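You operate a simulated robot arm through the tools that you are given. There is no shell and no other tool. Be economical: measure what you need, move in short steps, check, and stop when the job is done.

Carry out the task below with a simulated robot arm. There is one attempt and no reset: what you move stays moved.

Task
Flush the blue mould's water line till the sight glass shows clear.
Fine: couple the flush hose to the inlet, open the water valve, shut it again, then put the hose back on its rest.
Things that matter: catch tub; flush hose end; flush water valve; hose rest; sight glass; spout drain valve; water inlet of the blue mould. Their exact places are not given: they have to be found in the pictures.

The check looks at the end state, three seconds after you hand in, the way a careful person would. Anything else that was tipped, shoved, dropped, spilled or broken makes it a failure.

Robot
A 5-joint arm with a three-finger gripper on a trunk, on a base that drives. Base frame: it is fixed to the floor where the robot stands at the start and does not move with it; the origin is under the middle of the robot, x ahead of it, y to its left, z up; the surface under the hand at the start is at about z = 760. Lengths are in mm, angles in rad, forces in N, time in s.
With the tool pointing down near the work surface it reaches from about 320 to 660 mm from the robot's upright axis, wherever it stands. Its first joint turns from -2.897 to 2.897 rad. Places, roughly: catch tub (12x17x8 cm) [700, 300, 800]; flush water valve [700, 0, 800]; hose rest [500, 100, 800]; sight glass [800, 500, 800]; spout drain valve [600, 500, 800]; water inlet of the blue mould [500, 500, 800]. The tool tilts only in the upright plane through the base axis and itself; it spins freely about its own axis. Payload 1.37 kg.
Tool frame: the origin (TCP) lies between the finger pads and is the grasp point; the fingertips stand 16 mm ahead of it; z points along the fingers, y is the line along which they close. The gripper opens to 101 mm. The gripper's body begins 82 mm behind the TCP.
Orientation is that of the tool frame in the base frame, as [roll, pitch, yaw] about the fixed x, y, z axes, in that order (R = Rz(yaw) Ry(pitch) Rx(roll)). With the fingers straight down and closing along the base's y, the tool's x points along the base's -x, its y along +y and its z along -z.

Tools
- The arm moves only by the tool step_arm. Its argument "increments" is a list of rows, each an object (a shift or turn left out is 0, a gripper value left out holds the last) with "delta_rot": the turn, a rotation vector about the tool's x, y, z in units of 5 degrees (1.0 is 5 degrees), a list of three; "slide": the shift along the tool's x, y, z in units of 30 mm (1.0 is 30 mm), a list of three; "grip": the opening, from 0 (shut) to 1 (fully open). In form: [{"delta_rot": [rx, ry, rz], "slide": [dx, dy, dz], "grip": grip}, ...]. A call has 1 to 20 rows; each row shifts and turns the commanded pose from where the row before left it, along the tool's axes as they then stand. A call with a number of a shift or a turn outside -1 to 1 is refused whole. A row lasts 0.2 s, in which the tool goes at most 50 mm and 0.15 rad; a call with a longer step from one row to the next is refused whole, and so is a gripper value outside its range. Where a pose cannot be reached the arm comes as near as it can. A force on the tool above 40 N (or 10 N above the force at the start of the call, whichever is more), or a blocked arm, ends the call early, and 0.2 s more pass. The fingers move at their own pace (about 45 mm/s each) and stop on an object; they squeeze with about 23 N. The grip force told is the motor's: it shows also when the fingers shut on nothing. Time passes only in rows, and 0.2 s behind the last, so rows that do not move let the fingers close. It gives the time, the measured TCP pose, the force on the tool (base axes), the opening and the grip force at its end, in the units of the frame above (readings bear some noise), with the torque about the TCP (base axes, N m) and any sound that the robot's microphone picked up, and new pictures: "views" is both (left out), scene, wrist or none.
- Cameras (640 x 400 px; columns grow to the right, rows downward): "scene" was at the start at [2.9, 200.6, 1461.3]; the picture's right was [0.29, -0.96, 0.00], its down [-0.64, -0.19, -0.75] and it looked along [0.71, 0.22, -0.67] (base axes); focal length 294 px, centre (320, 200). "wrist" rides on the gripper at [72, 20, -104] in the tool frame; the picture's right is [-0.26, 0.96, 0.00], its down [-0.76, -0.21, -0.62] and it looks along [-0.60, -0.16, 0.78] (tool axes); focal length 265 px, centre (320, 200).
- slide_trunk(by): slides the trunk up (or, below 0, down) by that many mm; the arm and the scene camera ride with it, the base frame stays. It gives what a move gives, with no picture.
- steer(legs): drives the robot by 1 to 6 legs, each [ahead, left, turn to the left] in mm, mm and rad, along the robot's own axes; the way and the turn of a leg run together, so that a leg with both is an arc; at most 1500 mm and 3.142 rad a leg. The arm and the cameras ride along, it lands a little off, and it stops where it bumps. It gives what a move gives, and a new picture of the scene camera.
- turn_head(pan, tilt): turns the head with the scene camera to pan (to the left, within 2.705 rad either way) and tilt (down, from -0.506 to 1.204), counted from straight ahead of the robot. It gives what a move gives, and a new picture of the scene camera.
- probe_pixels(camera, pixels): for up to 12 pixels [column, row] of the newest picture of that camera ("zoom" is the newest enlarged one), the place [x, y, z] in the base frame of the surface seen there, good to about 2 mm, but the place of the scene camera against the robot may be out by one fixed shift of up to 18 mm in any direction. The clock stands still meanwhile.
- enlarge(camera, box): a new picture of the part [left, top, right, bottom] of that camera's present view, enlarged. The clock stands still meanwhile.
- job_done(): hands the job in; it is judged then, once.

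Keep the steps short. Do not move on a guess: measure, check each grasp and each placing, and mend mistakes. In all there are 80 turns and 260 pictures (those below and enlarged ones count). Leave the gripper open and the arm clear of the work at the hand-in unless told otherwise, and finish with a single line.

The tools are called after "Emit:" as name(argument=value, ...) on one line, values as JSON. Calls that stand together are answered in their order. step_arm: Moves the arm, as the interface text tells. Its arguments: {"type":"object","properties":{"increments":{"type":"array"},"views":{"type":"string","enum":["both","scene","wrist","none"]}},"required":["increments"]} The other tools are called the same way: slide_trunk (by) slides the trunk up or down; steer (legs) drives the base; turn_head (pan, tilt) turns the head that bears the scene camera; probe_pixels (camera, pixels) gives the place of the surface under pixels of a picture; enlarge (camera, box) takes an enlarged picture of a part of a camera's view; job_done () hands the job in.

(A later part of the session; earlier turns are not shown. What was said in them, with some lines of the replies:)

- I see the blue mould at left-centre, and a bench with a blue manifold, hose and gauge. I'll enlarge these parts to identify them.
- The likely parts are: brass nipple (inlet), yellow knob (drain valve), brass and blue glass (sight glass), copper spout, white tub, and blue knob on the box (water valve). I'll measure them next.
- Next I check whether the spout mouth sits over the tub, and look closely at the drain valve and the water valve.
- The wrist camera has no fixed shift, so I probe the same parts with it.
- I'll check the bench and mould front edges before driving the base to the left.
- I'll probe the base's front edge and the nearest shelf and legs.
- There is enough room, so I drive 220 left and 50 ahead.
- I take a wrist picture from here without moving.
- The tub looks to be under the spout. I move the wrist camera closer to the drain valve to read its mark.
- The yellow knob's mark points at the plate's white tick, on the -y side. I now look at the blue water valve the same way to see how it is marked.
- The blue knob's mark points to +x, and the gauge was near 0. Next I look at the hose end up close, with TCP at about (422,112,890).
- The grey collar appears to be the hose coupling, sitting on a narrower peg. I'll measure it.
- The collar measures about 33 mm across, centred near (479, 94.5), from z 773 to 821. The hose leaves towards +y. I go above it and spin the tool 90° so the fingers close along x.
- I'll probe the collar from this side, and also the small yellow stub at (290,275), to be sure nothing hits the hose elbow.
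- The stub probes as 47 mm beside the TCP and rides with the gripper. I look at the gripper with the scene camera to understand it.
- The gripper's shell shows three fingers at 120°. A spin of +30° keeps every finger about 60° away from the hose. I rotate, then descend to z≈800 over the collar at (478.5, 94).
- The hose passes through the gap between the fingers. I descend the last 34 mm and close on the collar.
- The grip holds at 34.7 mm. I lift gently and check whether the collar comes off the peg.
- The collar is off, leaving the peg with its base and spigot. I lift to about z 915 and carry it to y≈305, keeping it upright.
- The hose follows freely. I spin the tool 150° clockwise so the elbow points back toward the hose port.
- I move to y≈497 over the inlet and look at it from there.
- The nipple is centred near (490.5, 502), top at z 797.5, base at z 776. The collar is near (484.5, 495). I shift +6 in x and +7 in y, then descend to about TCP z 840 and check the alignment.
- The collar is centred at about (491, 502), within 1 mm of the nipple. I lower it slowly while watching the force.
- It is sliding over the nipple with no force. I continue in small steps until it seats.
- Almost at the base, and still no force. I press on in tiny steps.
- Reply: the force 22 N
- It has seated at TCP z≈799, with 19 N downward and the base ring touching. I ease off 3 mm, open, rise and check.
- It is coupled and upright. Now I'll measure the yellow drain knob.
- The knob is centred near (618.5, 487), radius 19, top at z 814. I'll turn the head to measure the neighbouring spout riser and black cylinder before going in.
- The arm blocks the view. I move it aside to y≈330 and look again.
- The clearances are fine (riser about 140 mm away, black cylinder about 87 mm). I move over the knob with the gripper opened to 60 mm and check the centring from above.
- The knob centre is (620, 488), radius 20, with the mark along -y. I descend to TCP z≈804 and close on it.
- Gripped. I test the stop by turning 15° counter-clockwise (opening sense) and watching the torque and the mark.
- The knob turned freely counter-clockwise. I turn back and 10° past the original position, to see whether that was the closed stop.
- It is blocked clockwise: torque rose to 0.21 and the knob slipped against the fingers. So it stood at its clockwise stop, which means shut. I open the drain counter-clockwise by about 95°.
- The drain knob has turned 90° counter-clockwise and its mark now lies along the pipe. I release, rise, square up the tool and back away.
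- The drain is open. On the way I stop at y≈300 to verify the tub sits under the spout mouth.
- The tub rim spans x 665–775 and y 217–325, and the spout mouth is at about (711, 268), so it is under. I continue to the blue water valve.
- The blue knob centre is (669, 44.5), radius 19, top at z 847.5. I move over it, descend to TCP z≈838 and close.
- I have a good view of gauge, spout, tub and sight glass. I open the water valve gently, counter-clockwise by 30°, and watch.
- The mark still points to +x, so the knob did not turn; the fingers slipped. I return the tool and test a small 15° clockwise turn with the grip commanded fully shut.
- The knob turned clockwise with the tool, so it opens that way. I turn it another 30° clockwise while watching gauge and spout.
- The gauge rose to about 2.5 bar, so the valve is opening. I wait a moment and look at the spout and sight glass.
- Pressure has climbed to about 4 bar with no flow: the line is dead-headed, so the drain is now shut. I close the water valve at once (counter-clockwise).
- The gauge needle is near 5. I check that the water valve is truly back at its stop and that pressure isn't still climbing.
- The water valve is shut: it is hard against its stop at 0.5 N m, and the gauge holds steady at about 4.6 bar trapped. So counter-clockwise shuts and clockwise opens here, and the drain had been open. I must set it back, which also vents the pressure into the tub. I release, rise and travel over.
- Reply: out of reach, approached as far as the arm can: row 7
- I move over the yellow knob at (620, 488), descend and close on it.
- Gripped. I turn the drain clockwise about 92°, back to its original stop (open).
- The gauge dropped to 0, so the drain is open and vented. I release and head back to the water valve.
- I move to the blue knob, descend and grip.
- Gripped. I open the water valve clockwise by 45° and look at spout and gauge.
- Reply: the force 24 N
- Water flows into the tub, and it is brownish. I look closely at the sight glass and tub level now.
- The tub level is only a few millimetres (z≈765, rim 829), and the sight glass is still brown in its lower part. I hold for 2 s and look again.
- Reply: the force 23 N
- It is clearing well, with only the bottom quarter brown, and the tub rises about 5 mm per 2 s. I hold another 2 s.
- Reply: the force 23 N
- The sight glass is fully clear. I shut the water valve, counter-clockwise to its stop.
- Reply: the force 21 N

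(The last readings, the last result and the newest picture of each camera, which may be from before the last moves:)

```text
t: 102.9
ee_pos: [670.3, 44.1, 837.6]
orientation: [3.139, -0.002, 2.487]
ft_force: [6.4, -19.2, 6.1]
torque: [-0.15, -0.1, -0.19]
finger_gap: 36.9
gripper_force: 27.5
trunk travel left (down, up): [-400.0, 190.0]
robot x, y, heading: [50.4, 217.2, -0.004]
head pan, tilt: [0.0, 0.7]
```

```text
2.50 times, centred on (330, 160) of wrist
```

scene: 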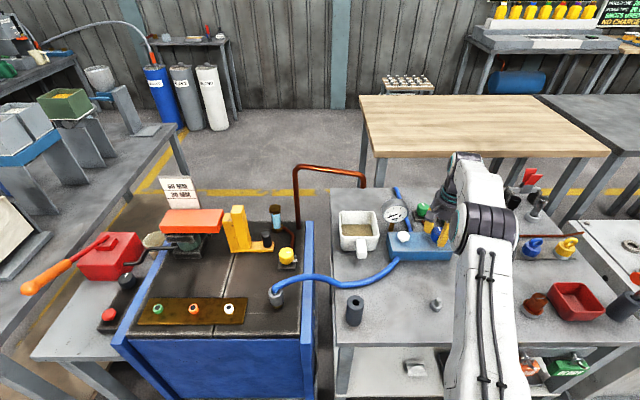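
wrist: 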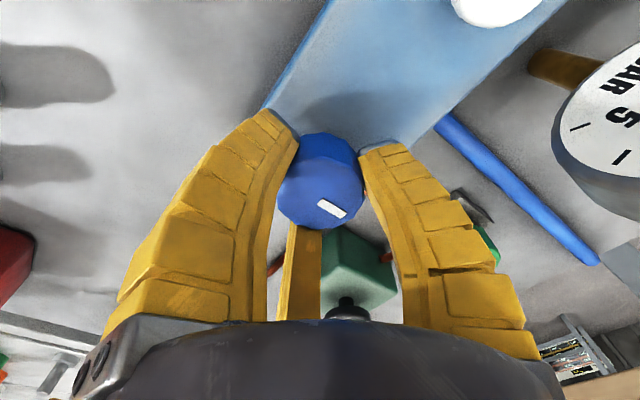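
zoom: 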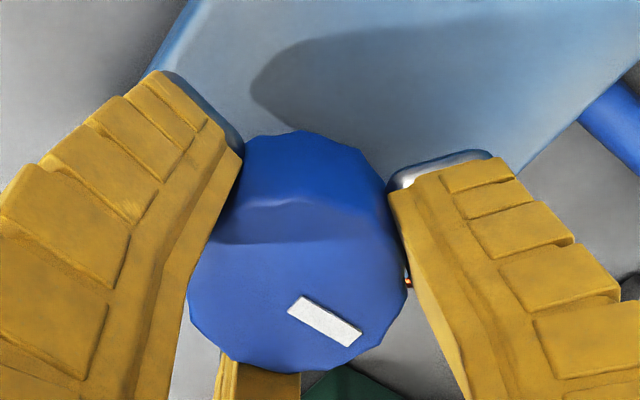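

The stream has stopped, the gauge reads 0 and the valve is at its stop. I release, rise, back off and spin the tool to the hose-grip orientation.

Emit:
step_arm(increments=[{"grip": 0.7}, {}, {}, {"slide": [0, 0, -0.7]}, {"slide": [0, 0, -0.9]}, {"slide": [0, 0, -0.8]}, {"slide": [0.793, -0.609, -0.2]}, {"slide": [0.793, -0.609, -0.2]}, {"slide": [0.793, -0.609, -0.1]}, {"slide": [0.793, -0.609, 0]}, {"delta_rot": [0, 0, 1]}, {"delta_rot": [0, 0, 1]}, {"delta_rot": [0, 0, 1]}, {"delta_rot": [0, 0, 1]}, {"delta_rot": [0, 0, 1]}, {"delta_rot": [0, 0, 1]}, {"delta_rot": [0, 0, 1]}, {"delta_rot": [0, 0, 1]}, {"delta_rot": [0, 0, 1]}, {"delta_rot": [0, 0, 1]}], views="scene")

Emit:
enlarge(camera="scene", box=[330, 170, 480, 290])

```text
t: 107.1
ee_pos: [550.3, 45.0, 922.7]
orientation: [3.14, 0.0, 1.61]
ft_force: [0.4, 0.3, -0.3]
torque: [-0.02, -0.02, 0.04]
finger_gap: 73.4
gripper_force: 2.4
trunk travel left (down, up): [-400.0, 190.0]
robot x, y, heading: [49.3, 219.2, -0.002]
head pan, tilt: [0.0, 0.7]
```

scene: 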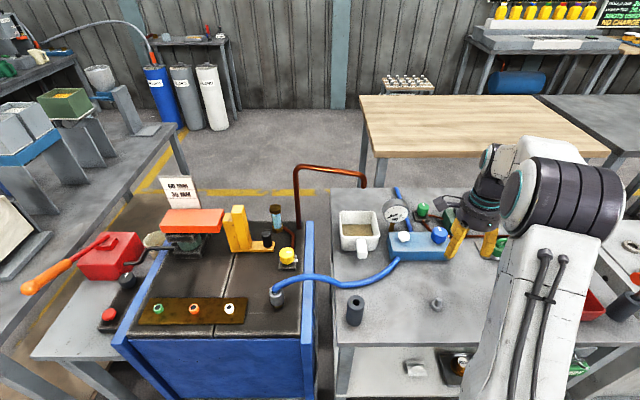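

```text
3.33 times, centred on (405, 230) of scene
```

zoom: 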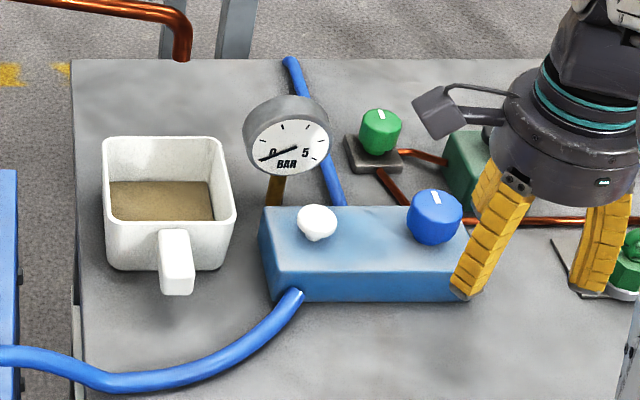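

The water valve mark is back at +x. I travel over to the coupled hose end at (491, 502).

Emit:
step_arm(increments=[{"slide": [0.957, -0.085, 0]}, {"slide": [0.957, -0.085, 0]}, {"slide": [0.957, -0.085, 0]}, {"slide": [0.957, -0.085, 0]}, {"slide": [0.957, -0.085, 0]}, {"slide": [0.957, -0.085, 0]}, {"slide": [0.957, -0.085, 0]}, {"slide": [0.957, -0.085, 0]}, {"slide": [0.957, -0.085, 0]}, {"slide": [0.957, -0.085, 0]}, {"slide": [0.957, -0.085, 0]}, {"slide": [0.957, -0.085, 0]}, {"slide": [0.957, -0.085, 0]}, {"slide": [0.957, -0.085, 0]}, {"slide": [0.957, -0.085, 0]}, {"slide": [0.957, -0.085, 0]}, {"delta_rot": [0, 0, 0.5]}, {}], views="wrist")

Emit:
enlarge(camera="wrist", box=[250, 40, 430, 220])

```text
t: 110.9
ee_pos: [488.4, 502.7, 925.2]
orientation: [3.141, -0.001, 1.57]
ft_force: [0.2, 0.3, -0.1]
torque: [0.0, 0.01, 0.02]
finger_gap: 73.6
gripper_force: 1.7
trunk travel left (down, up): [-400.0, 190.0]
robot x, y, heading: [50.5, 217.0, -0.002]
head pan, tilt: [0.0, 0.7]
```

wrist: 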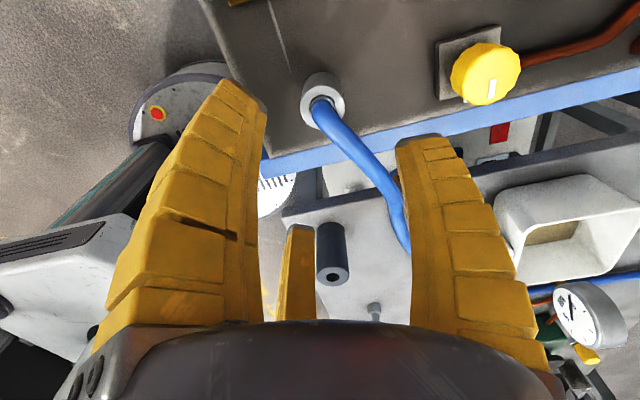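

```text
2.22 times, centred on (340, 130) of wrist
```

zoom: 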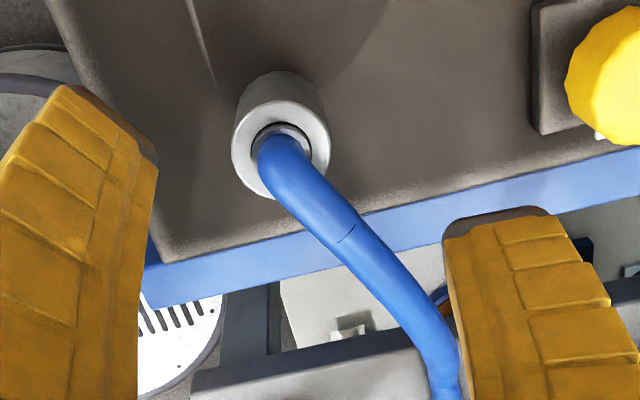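

I descend to z≈800 over the collar and grip it.

Emit:
step_arm(increments=[{"slide": [-0.02, 0.08, 0.6]}, {"slide": [0, 0, 0.8]}, {"slide": [0, 0, 0.8]}, {"slide": [0, 0, 0.8]}, {"slide": [0, 0, 0.7]}, {"slide": [0, 0, 0.46]}, {}, {"grip": 0.1}, {}, {}, {}, {}], views="both")

Emit:
enlarge(camera="wrist", box=[250, 80, 410, 240])

```text
t: 113.5
ee_pos: [491.1, 502.4, 800.9]
orientation: [-3.141, 0.002, 1.567]
ft_force: [-3.0, -1.0, 3.9]
torque: [-0.02, -0.14, 0.07]
finger_gap: 33.4
gripper_force: 23.4
trunk travel left (down, up): [-400.0, 190.0]
robot x, y, heading: [46.9, 221.5, -0.0]
head pan, tilt: [0.0, 0.7]
```

scene: 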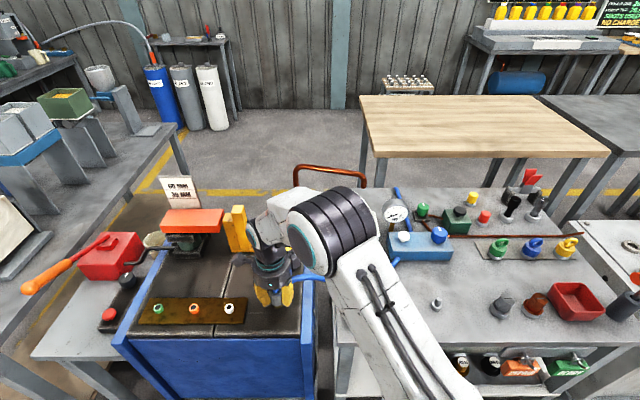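
wrist: 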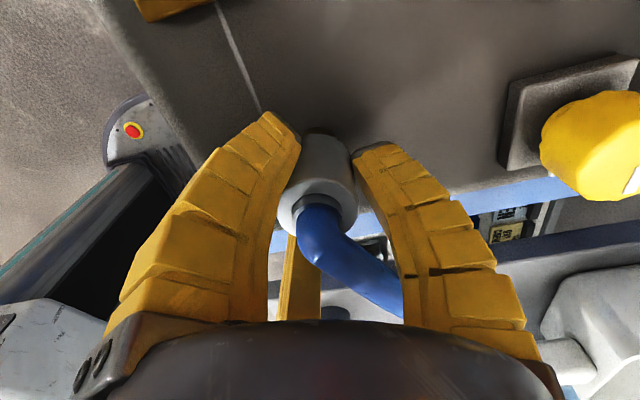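

```text
2.50 times, centred on (330, 160) of wrist
```

zoom: 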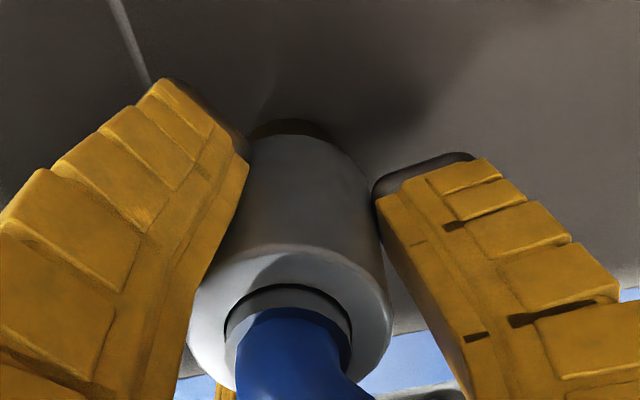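

Gripped at 33.4 mm with the gauge at 0. I lift it gently off the nipple and check that it comes along.

Emit:
step_arm(increments=[{"slide": [0, 0, -0.2]}, {"slide": [0, 0, -0.3]}, {"slide": [0, 0, -0.4]}, {"slide": [0, 0, -0.8]}, {"slide": [0, 0, -0.8]}, {"slide": [0, 0, -0.8]}, {"slide": [0, 0, -0.7]}, {}], views="both")

Emit:
enlarge(camera="scene", box=[220, 180, 360, 310])

```text
t: 115.3
ee_pos: [490.4, 502.3, 920.3]
orientation: [-3.141, -0.001, 1.568]
ft_force: [0.5, 0.4, -1.1]
torque: [-0.03, 0.05, -0.01]
finger_gap: 30.8
gripper_force: 23.1
trunk travel left (down, up): [-400.0, 190.0]
robot x, y, heading: [44.7, 219.1, -0.002]
head pan, tilt: [0.0, 0.7]
```

scene: 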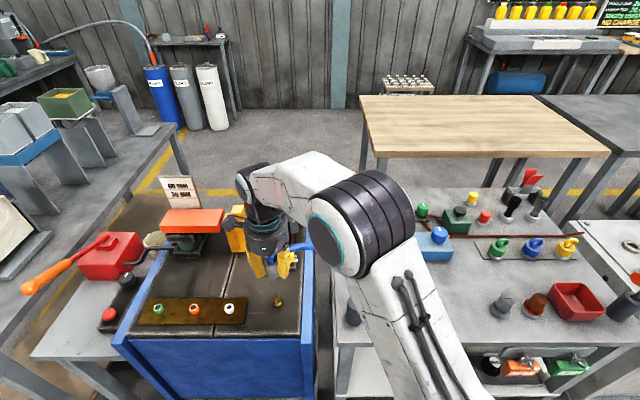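
wrist: 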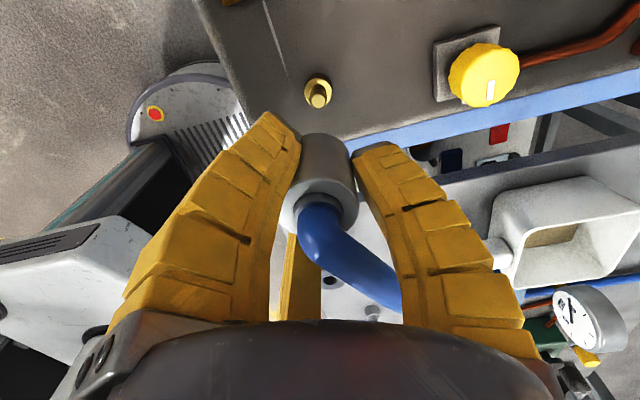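

```text
3.08 times, centred on (290, 245) of scene
```

zoom: 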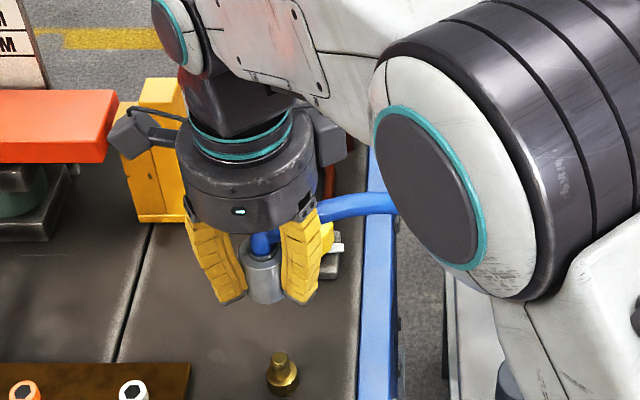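

It is lifted free. I move back to y≈305 and begin spinning back 150°.

Emit:
step_arm(increments=[{"slide": [-0.94, -0.05, 0]}, {"slide": [-0.94, -0.05, 0]}, {"slide": [-0.94, -0.05, 0]}, {"slide": [-0.94, -0.05, 0]}, {"slide": [-0.94, -0.05, 0]}, {"slide": [-0.94, -0.05, 0]}, {"slide": [-0.94, -0.05, 0]}, {"delta_rot": [0, 0, -1]}, {"delta_rot": [0, 0, -1]}, {"delta_rot": [0, 0, -1]}, {"delta_rot": [0, 0, -1]}, {"delta_rot": [0, 0, -1]}, {"delta_rot": [0, 0, -1]}, {"delta_rot": [0, 0, -1]}, {"delta_rot": [0, 0, -1]}, {"delta_rot": [0, 0, -1]}, {"delta_rot": [0, 0, -1]}, {"delta_rot": [0, 0, -1]}, {"delta_rot": [0, 0, -1]}], views="none")

Emit:
step_arm(increments=[{"delta_rot": [0, 0, -1]}, {"delta_rot": [0, 0, -1]}, {"delta_rot": [0, 0, -1]}, {"delta_rot": [0, 0, -1]}, {"delta_rot": [0, 0, -1]}, {"delta_rot": [0, 0, -1]}, {"delta_rot": [0, 0, -1]}, {"delta_rot": [0, 0, -1]}, {"delta_rot": [0, 0, -1]}, {"delta_rot": [0, 0, -1]}, {"delta_rot": [0, 0, -1]}, {"delta_rot": [0, 0, -1]}, {"delta_rot": [0, 0, -1]}, {"delta_rot": [0, 0, -1]}, {"delta_rot": [0, 0, -1]}, {"delta_rot": [0, 0, -1]}, {"delta_rot": [0, 0, -1]}, {"delta_rot": [0, 0, -1]}, {}], views="wrist")

```text
t: 119.3
ee_pos: [481.4, 304.9, 920.1]
orientation: [3.141, 0.001, 2.618]
ft_force: [-0.2, 0.0, -1.3]
torque: [0.0, 0.02, 0.01]
finger_gap: 30.5
gripper_force: 23.4
trunk travel left (down, up): [-400.0, 190.0]
robot x, y, heading: [52.5, 218.4, 0.002]
head pan, tilt: [0.0, 0.7]
```

```text
t: 123.3
ee_pos: [480.7, 305.3, 919.8]
orientation: [3.141, 0.0, -2.095]
ft_force: [-0.1, 0.3, -0.9]
torque: [-0.02, -0.01, 0.0]
finger_gap: 30.4
gripper_force: 23.1
trunk travel left (down, up): [-400.0, 190.0]
robot x, y, heading: [48.2, 217.7, 0.006]
head pan, tilt: [0.0, 0.7]
```

wrist: 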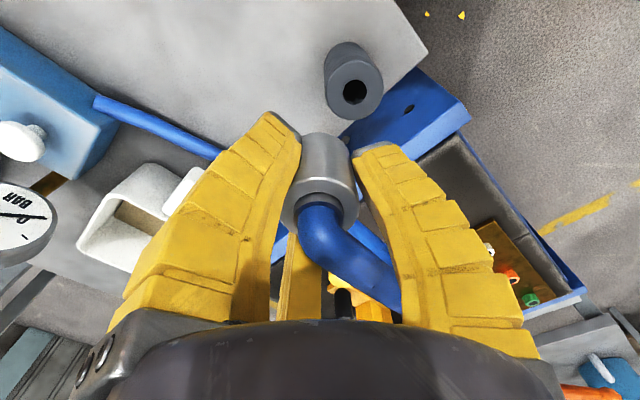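

I move 210 mm to above the rest peg and look at it.

Emit:
step_arm(increments=[{"slide": [0.866, -0.5, 0]}, {"slide": [0.866, -0.5, 0]}, {"slide": [0.866, -0.5, 0]}, {"slide": [0.866, -0.5, 0]}, {"slide": [0.866, -0.5, 0]}, {"slide": [0.866, -0.5, 0]}, {"slide": [0.866, -0.5, 0]}, {"slide": [0, 0, 0.7]}, {"slide": [0, 0, 0.5]}, {}, {}], views="wrist")

Emit:
enlarge(camera="wrist", box=[250, 50, 400, 190])

```text
t: 125.7
ee_pos: [479.9, 94.7, 884.6]
orientation: [3.141, -0.001, -2.095]
ft_force: [-0.4, 1.1, -1.3]
torque: [0.0, 0.0, 0.02]
finger_gap: 30.0
gripper_force: 22.7
trunk travel left (down, up): [-400.0, 190.0]
robot x, y, heading: [49.9, 219.6, -0.004]
head pan, tilt: [0.0, 0.7]
```

wrist: 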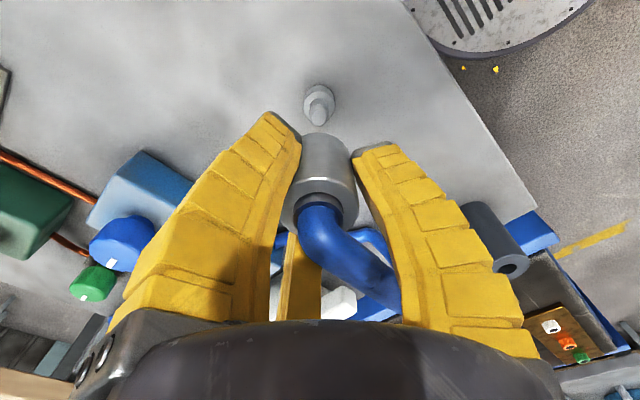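

```text
2.86 times, centred on (325, 120) of wrist
```

zoom: 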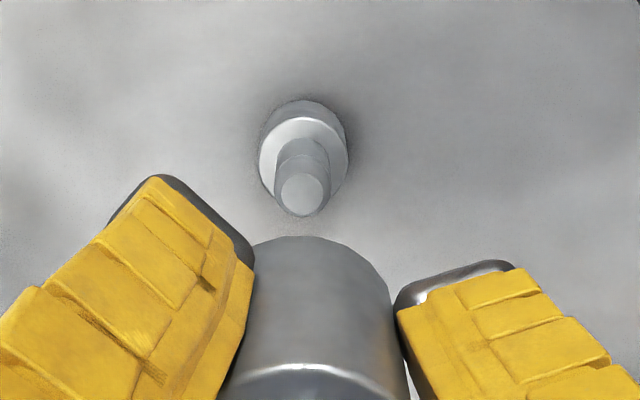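

Emit:
probe_pixels(camera="zoom", pixels=[[302, 195], [285, 195], [320, 192], [302, 180], [302, 210], [264, 160], [344, 150], [300, 122], [300, 240], [275, 250], [335, 247], [375, 275]])

```text
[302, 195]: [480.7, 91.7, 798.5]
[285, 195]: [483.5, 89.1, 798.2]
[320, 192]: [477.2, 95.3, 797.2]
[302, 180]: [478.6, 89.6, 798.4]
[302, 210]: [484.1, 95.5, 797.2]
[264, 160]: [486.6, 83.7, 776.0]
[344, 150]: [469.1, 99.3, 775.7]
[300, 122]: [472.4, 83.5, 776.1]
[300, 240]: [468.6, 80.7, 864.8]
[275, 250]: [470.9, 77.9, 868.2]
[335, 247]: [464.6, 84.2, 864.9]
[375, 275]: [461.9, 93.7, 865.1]
```

The peg centre is about (479.5, 92.5) and the collar is at (479, 93), so they are aligned. I descend slowly to just above the seat.

Emit:
step_arm(increments=[{"slide": [0, 0, 0.7]}, {"slide": [0, 0, 0.7]}, {"slide": [0, 0, 0.4]}, {"slide": [0, 0, 0.25]}, {"slide": [0, 0, 0.25]}, {"slide": [0, 0, 0.2]}, {"slide": [0, 0, 0.15]}, {}], views="wrist")

Emit:
enlarge(camera="wrist", box=[260, 80, 400, 210])

```text
t: 127.5
ee_pos: [480.7, 95.2, 803.5]
orientation: [-3.141, 0.001, -2.096]
ft_force: [-0.1, -0.4, -1.0]
torque: [0.03, 0.03, 0.0]
finger_gap: 30.5
gripper_force: 23.5
trunk travel left (down, up): [-400.0, 190.0]
robot x, y, heading: [50.6, 216.9, -0.001]
head pan, tilt: [0.0, 0.7]
```

wrist: 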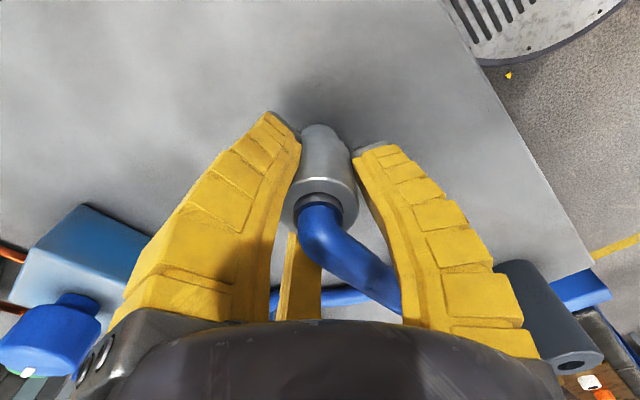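

```text
3.08 times, centred on (330, 145) of wrist
```

zoom: 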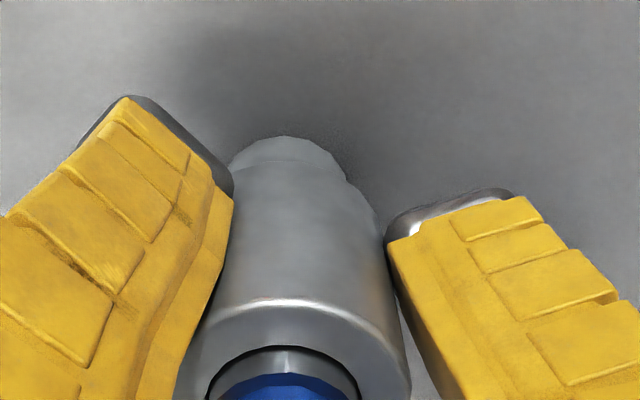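

It slid over the peg without force. I make the last few small steps until it touches.

Emit:
step_arm(increments=[{"slide": [0, 0, 0.07]}, {"slide": [0, 0, 0.07]}, {}], views="none")

Emit:
step_arm(increments=[{"slide": [0, 0, 0.06]}, {"slide": [0, 0, 0.04]}, {}], views="none")

```text
t: 128.3
ee_pos: [479.5, 94.2, 800.5]
orientation: [-3.14, -0.001, -2.096]
ft_force: [0.2, -1.6, 3.7]
torque: [0.03, 0.01, 0.0]
finger_gap: 31.5
gripper_force: 22.8
trunk travel left (down, up): [-400.0, 190.0]
robot x, y, heading: [51.9, 222.3, -0.001]
head pan, tilt: [0.0, 0.7]
```

```text
t: 129.1
ee_pos: [479.9, 94.5, 799.0]
orientation: [-3.138, 0.003, -2.098]
ft_force: [-1.8, -6.0, 17.8]
torque: [-0.25, -0.08, 0.0]
finger_gap: 34.6
gripper_force: 22.9
trunk travel left (down, up): [-400.0, 190.0]
robot x, y, heading: [51.9, 219.8, 0.005]
head pan, tilt: [0.0, 0.7]
```

It is seated at 17.8 N. I ease off, open, rise clear and inspect.

Emit:
step_arm(increments=[{"slide": [0, 0, -0.08]}, {"grip": 1.0}, {}, {}, {}, {}, {"slide": [0, 0, -0.7]}, {"slide": [0, 0, -1]}, {"slide": [0, 0, -1]}, {"slide": [0, 0, -1]}, {"slide": [0, 0, -1]}, {}], views="both")

Emit:
enlarge(camera="wrist", box=[250, 60, 430, 240])

Emit:
enlarge(camera="scene", box=[230, 160, 470, 330])

```text
t: 131.7
ee_pos: [478.9, 92.6, 940.3]
orientation: [3.141, -0.001, -2.096]
ft_force: [-0.4, 0.0, 0.2]
torque: [0.04, -0.02, -0.02]
finger_gap: 100.9
gripper_force: 0.0
trunk travel left (down, up): [-400.0, 190.0]
robot x, y, heading: [51.7, 220.6, -0.004]
head pan, tilt: [0.0, 0.7]
```

scene: 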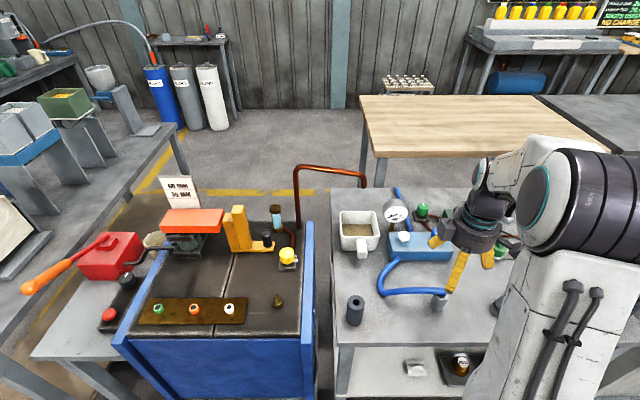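
wrist: 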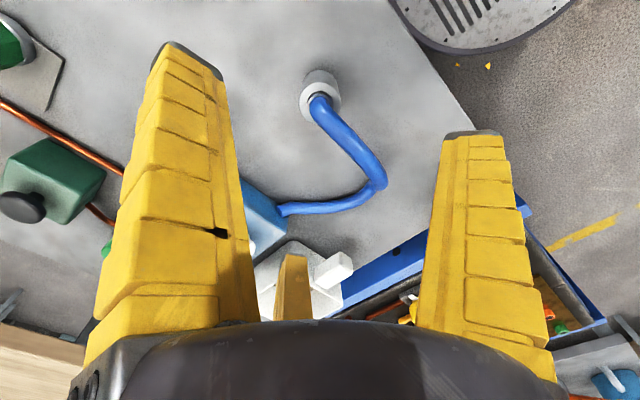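

```text
2.22 times, centred on (340, 150) of wrist
```

zoom: 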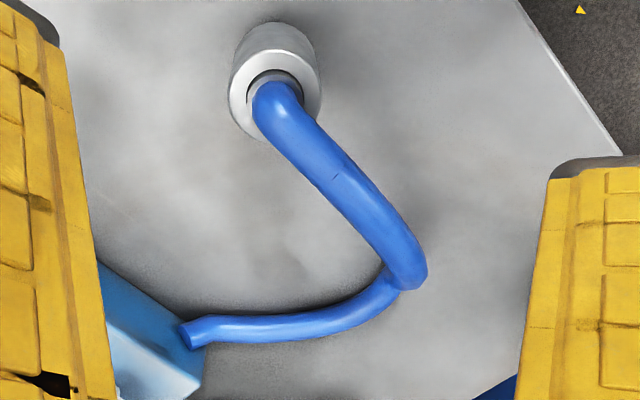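

```text
2.35 times, centred on (350, 245) of scene
```

zoom: 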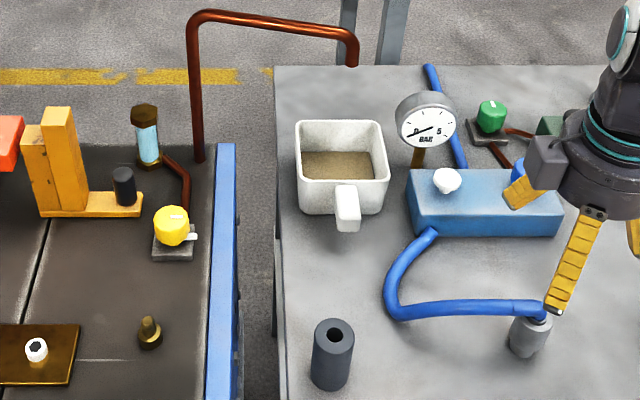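

The hose is back on its rest, the glass is clear, the water is shut, the gauge is at 0 and nothing is spilled. I raise the arm clear with the gripper open.

Emit:
step_arm(increments=[{"slide": [0, 0, -1]}, {"slide": [0, 0, -1]}, {"slide": [0, 0, -1]}, {"slide": [0, 0, -1]}, {}], views="scene")

Emit:
enlarge(camera="scene", box=[330, 170, 490, 330])

```text
t: 132.9
ee_pos: [477.8, 92.9, 1062.1]
orientation: [3.141, -0.001, -2.095]
ft_force: [-0.3, -0.5, 0.6]
torque: [0.01, 0.01, -0.01]
finger_gap: 100.7
gripper_force: 0.0
trunk travel left (down, up): [-400.0, 190.0]
robot x, y, heading: [50.9, 216.1, -0.004]
head pan, tilt: [0.0, 0.7]
```

scene: 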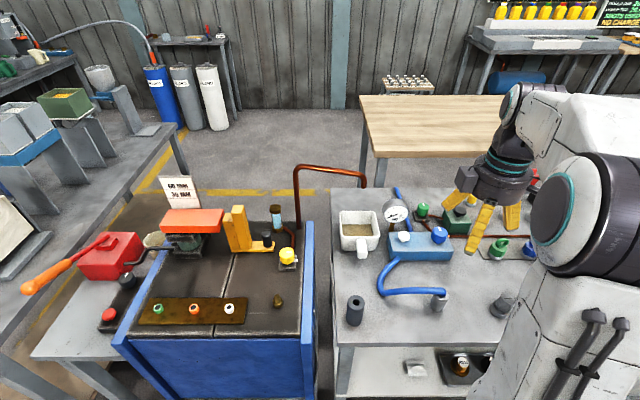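

```text
2.50 times, centred on (410, 250) of scene
5 turns are left
```

zoom: 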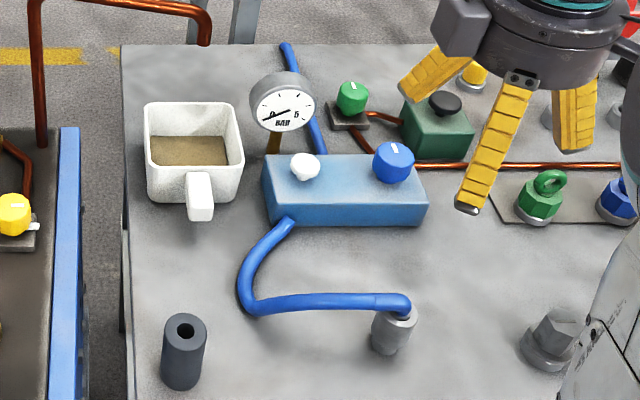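

Everything is in its end state, so I hand in.

Emit:
job_done()

```text
The job is handed in.
```

The blue mould's water line is flushed and the sight glass shows clear; the water valve is shut, the hose is back on its rest and nothing spilled, though I wrongly shut the drain valve at first, so the line briefly reached about 4.6 bar before I reopened it and it vented to 0.
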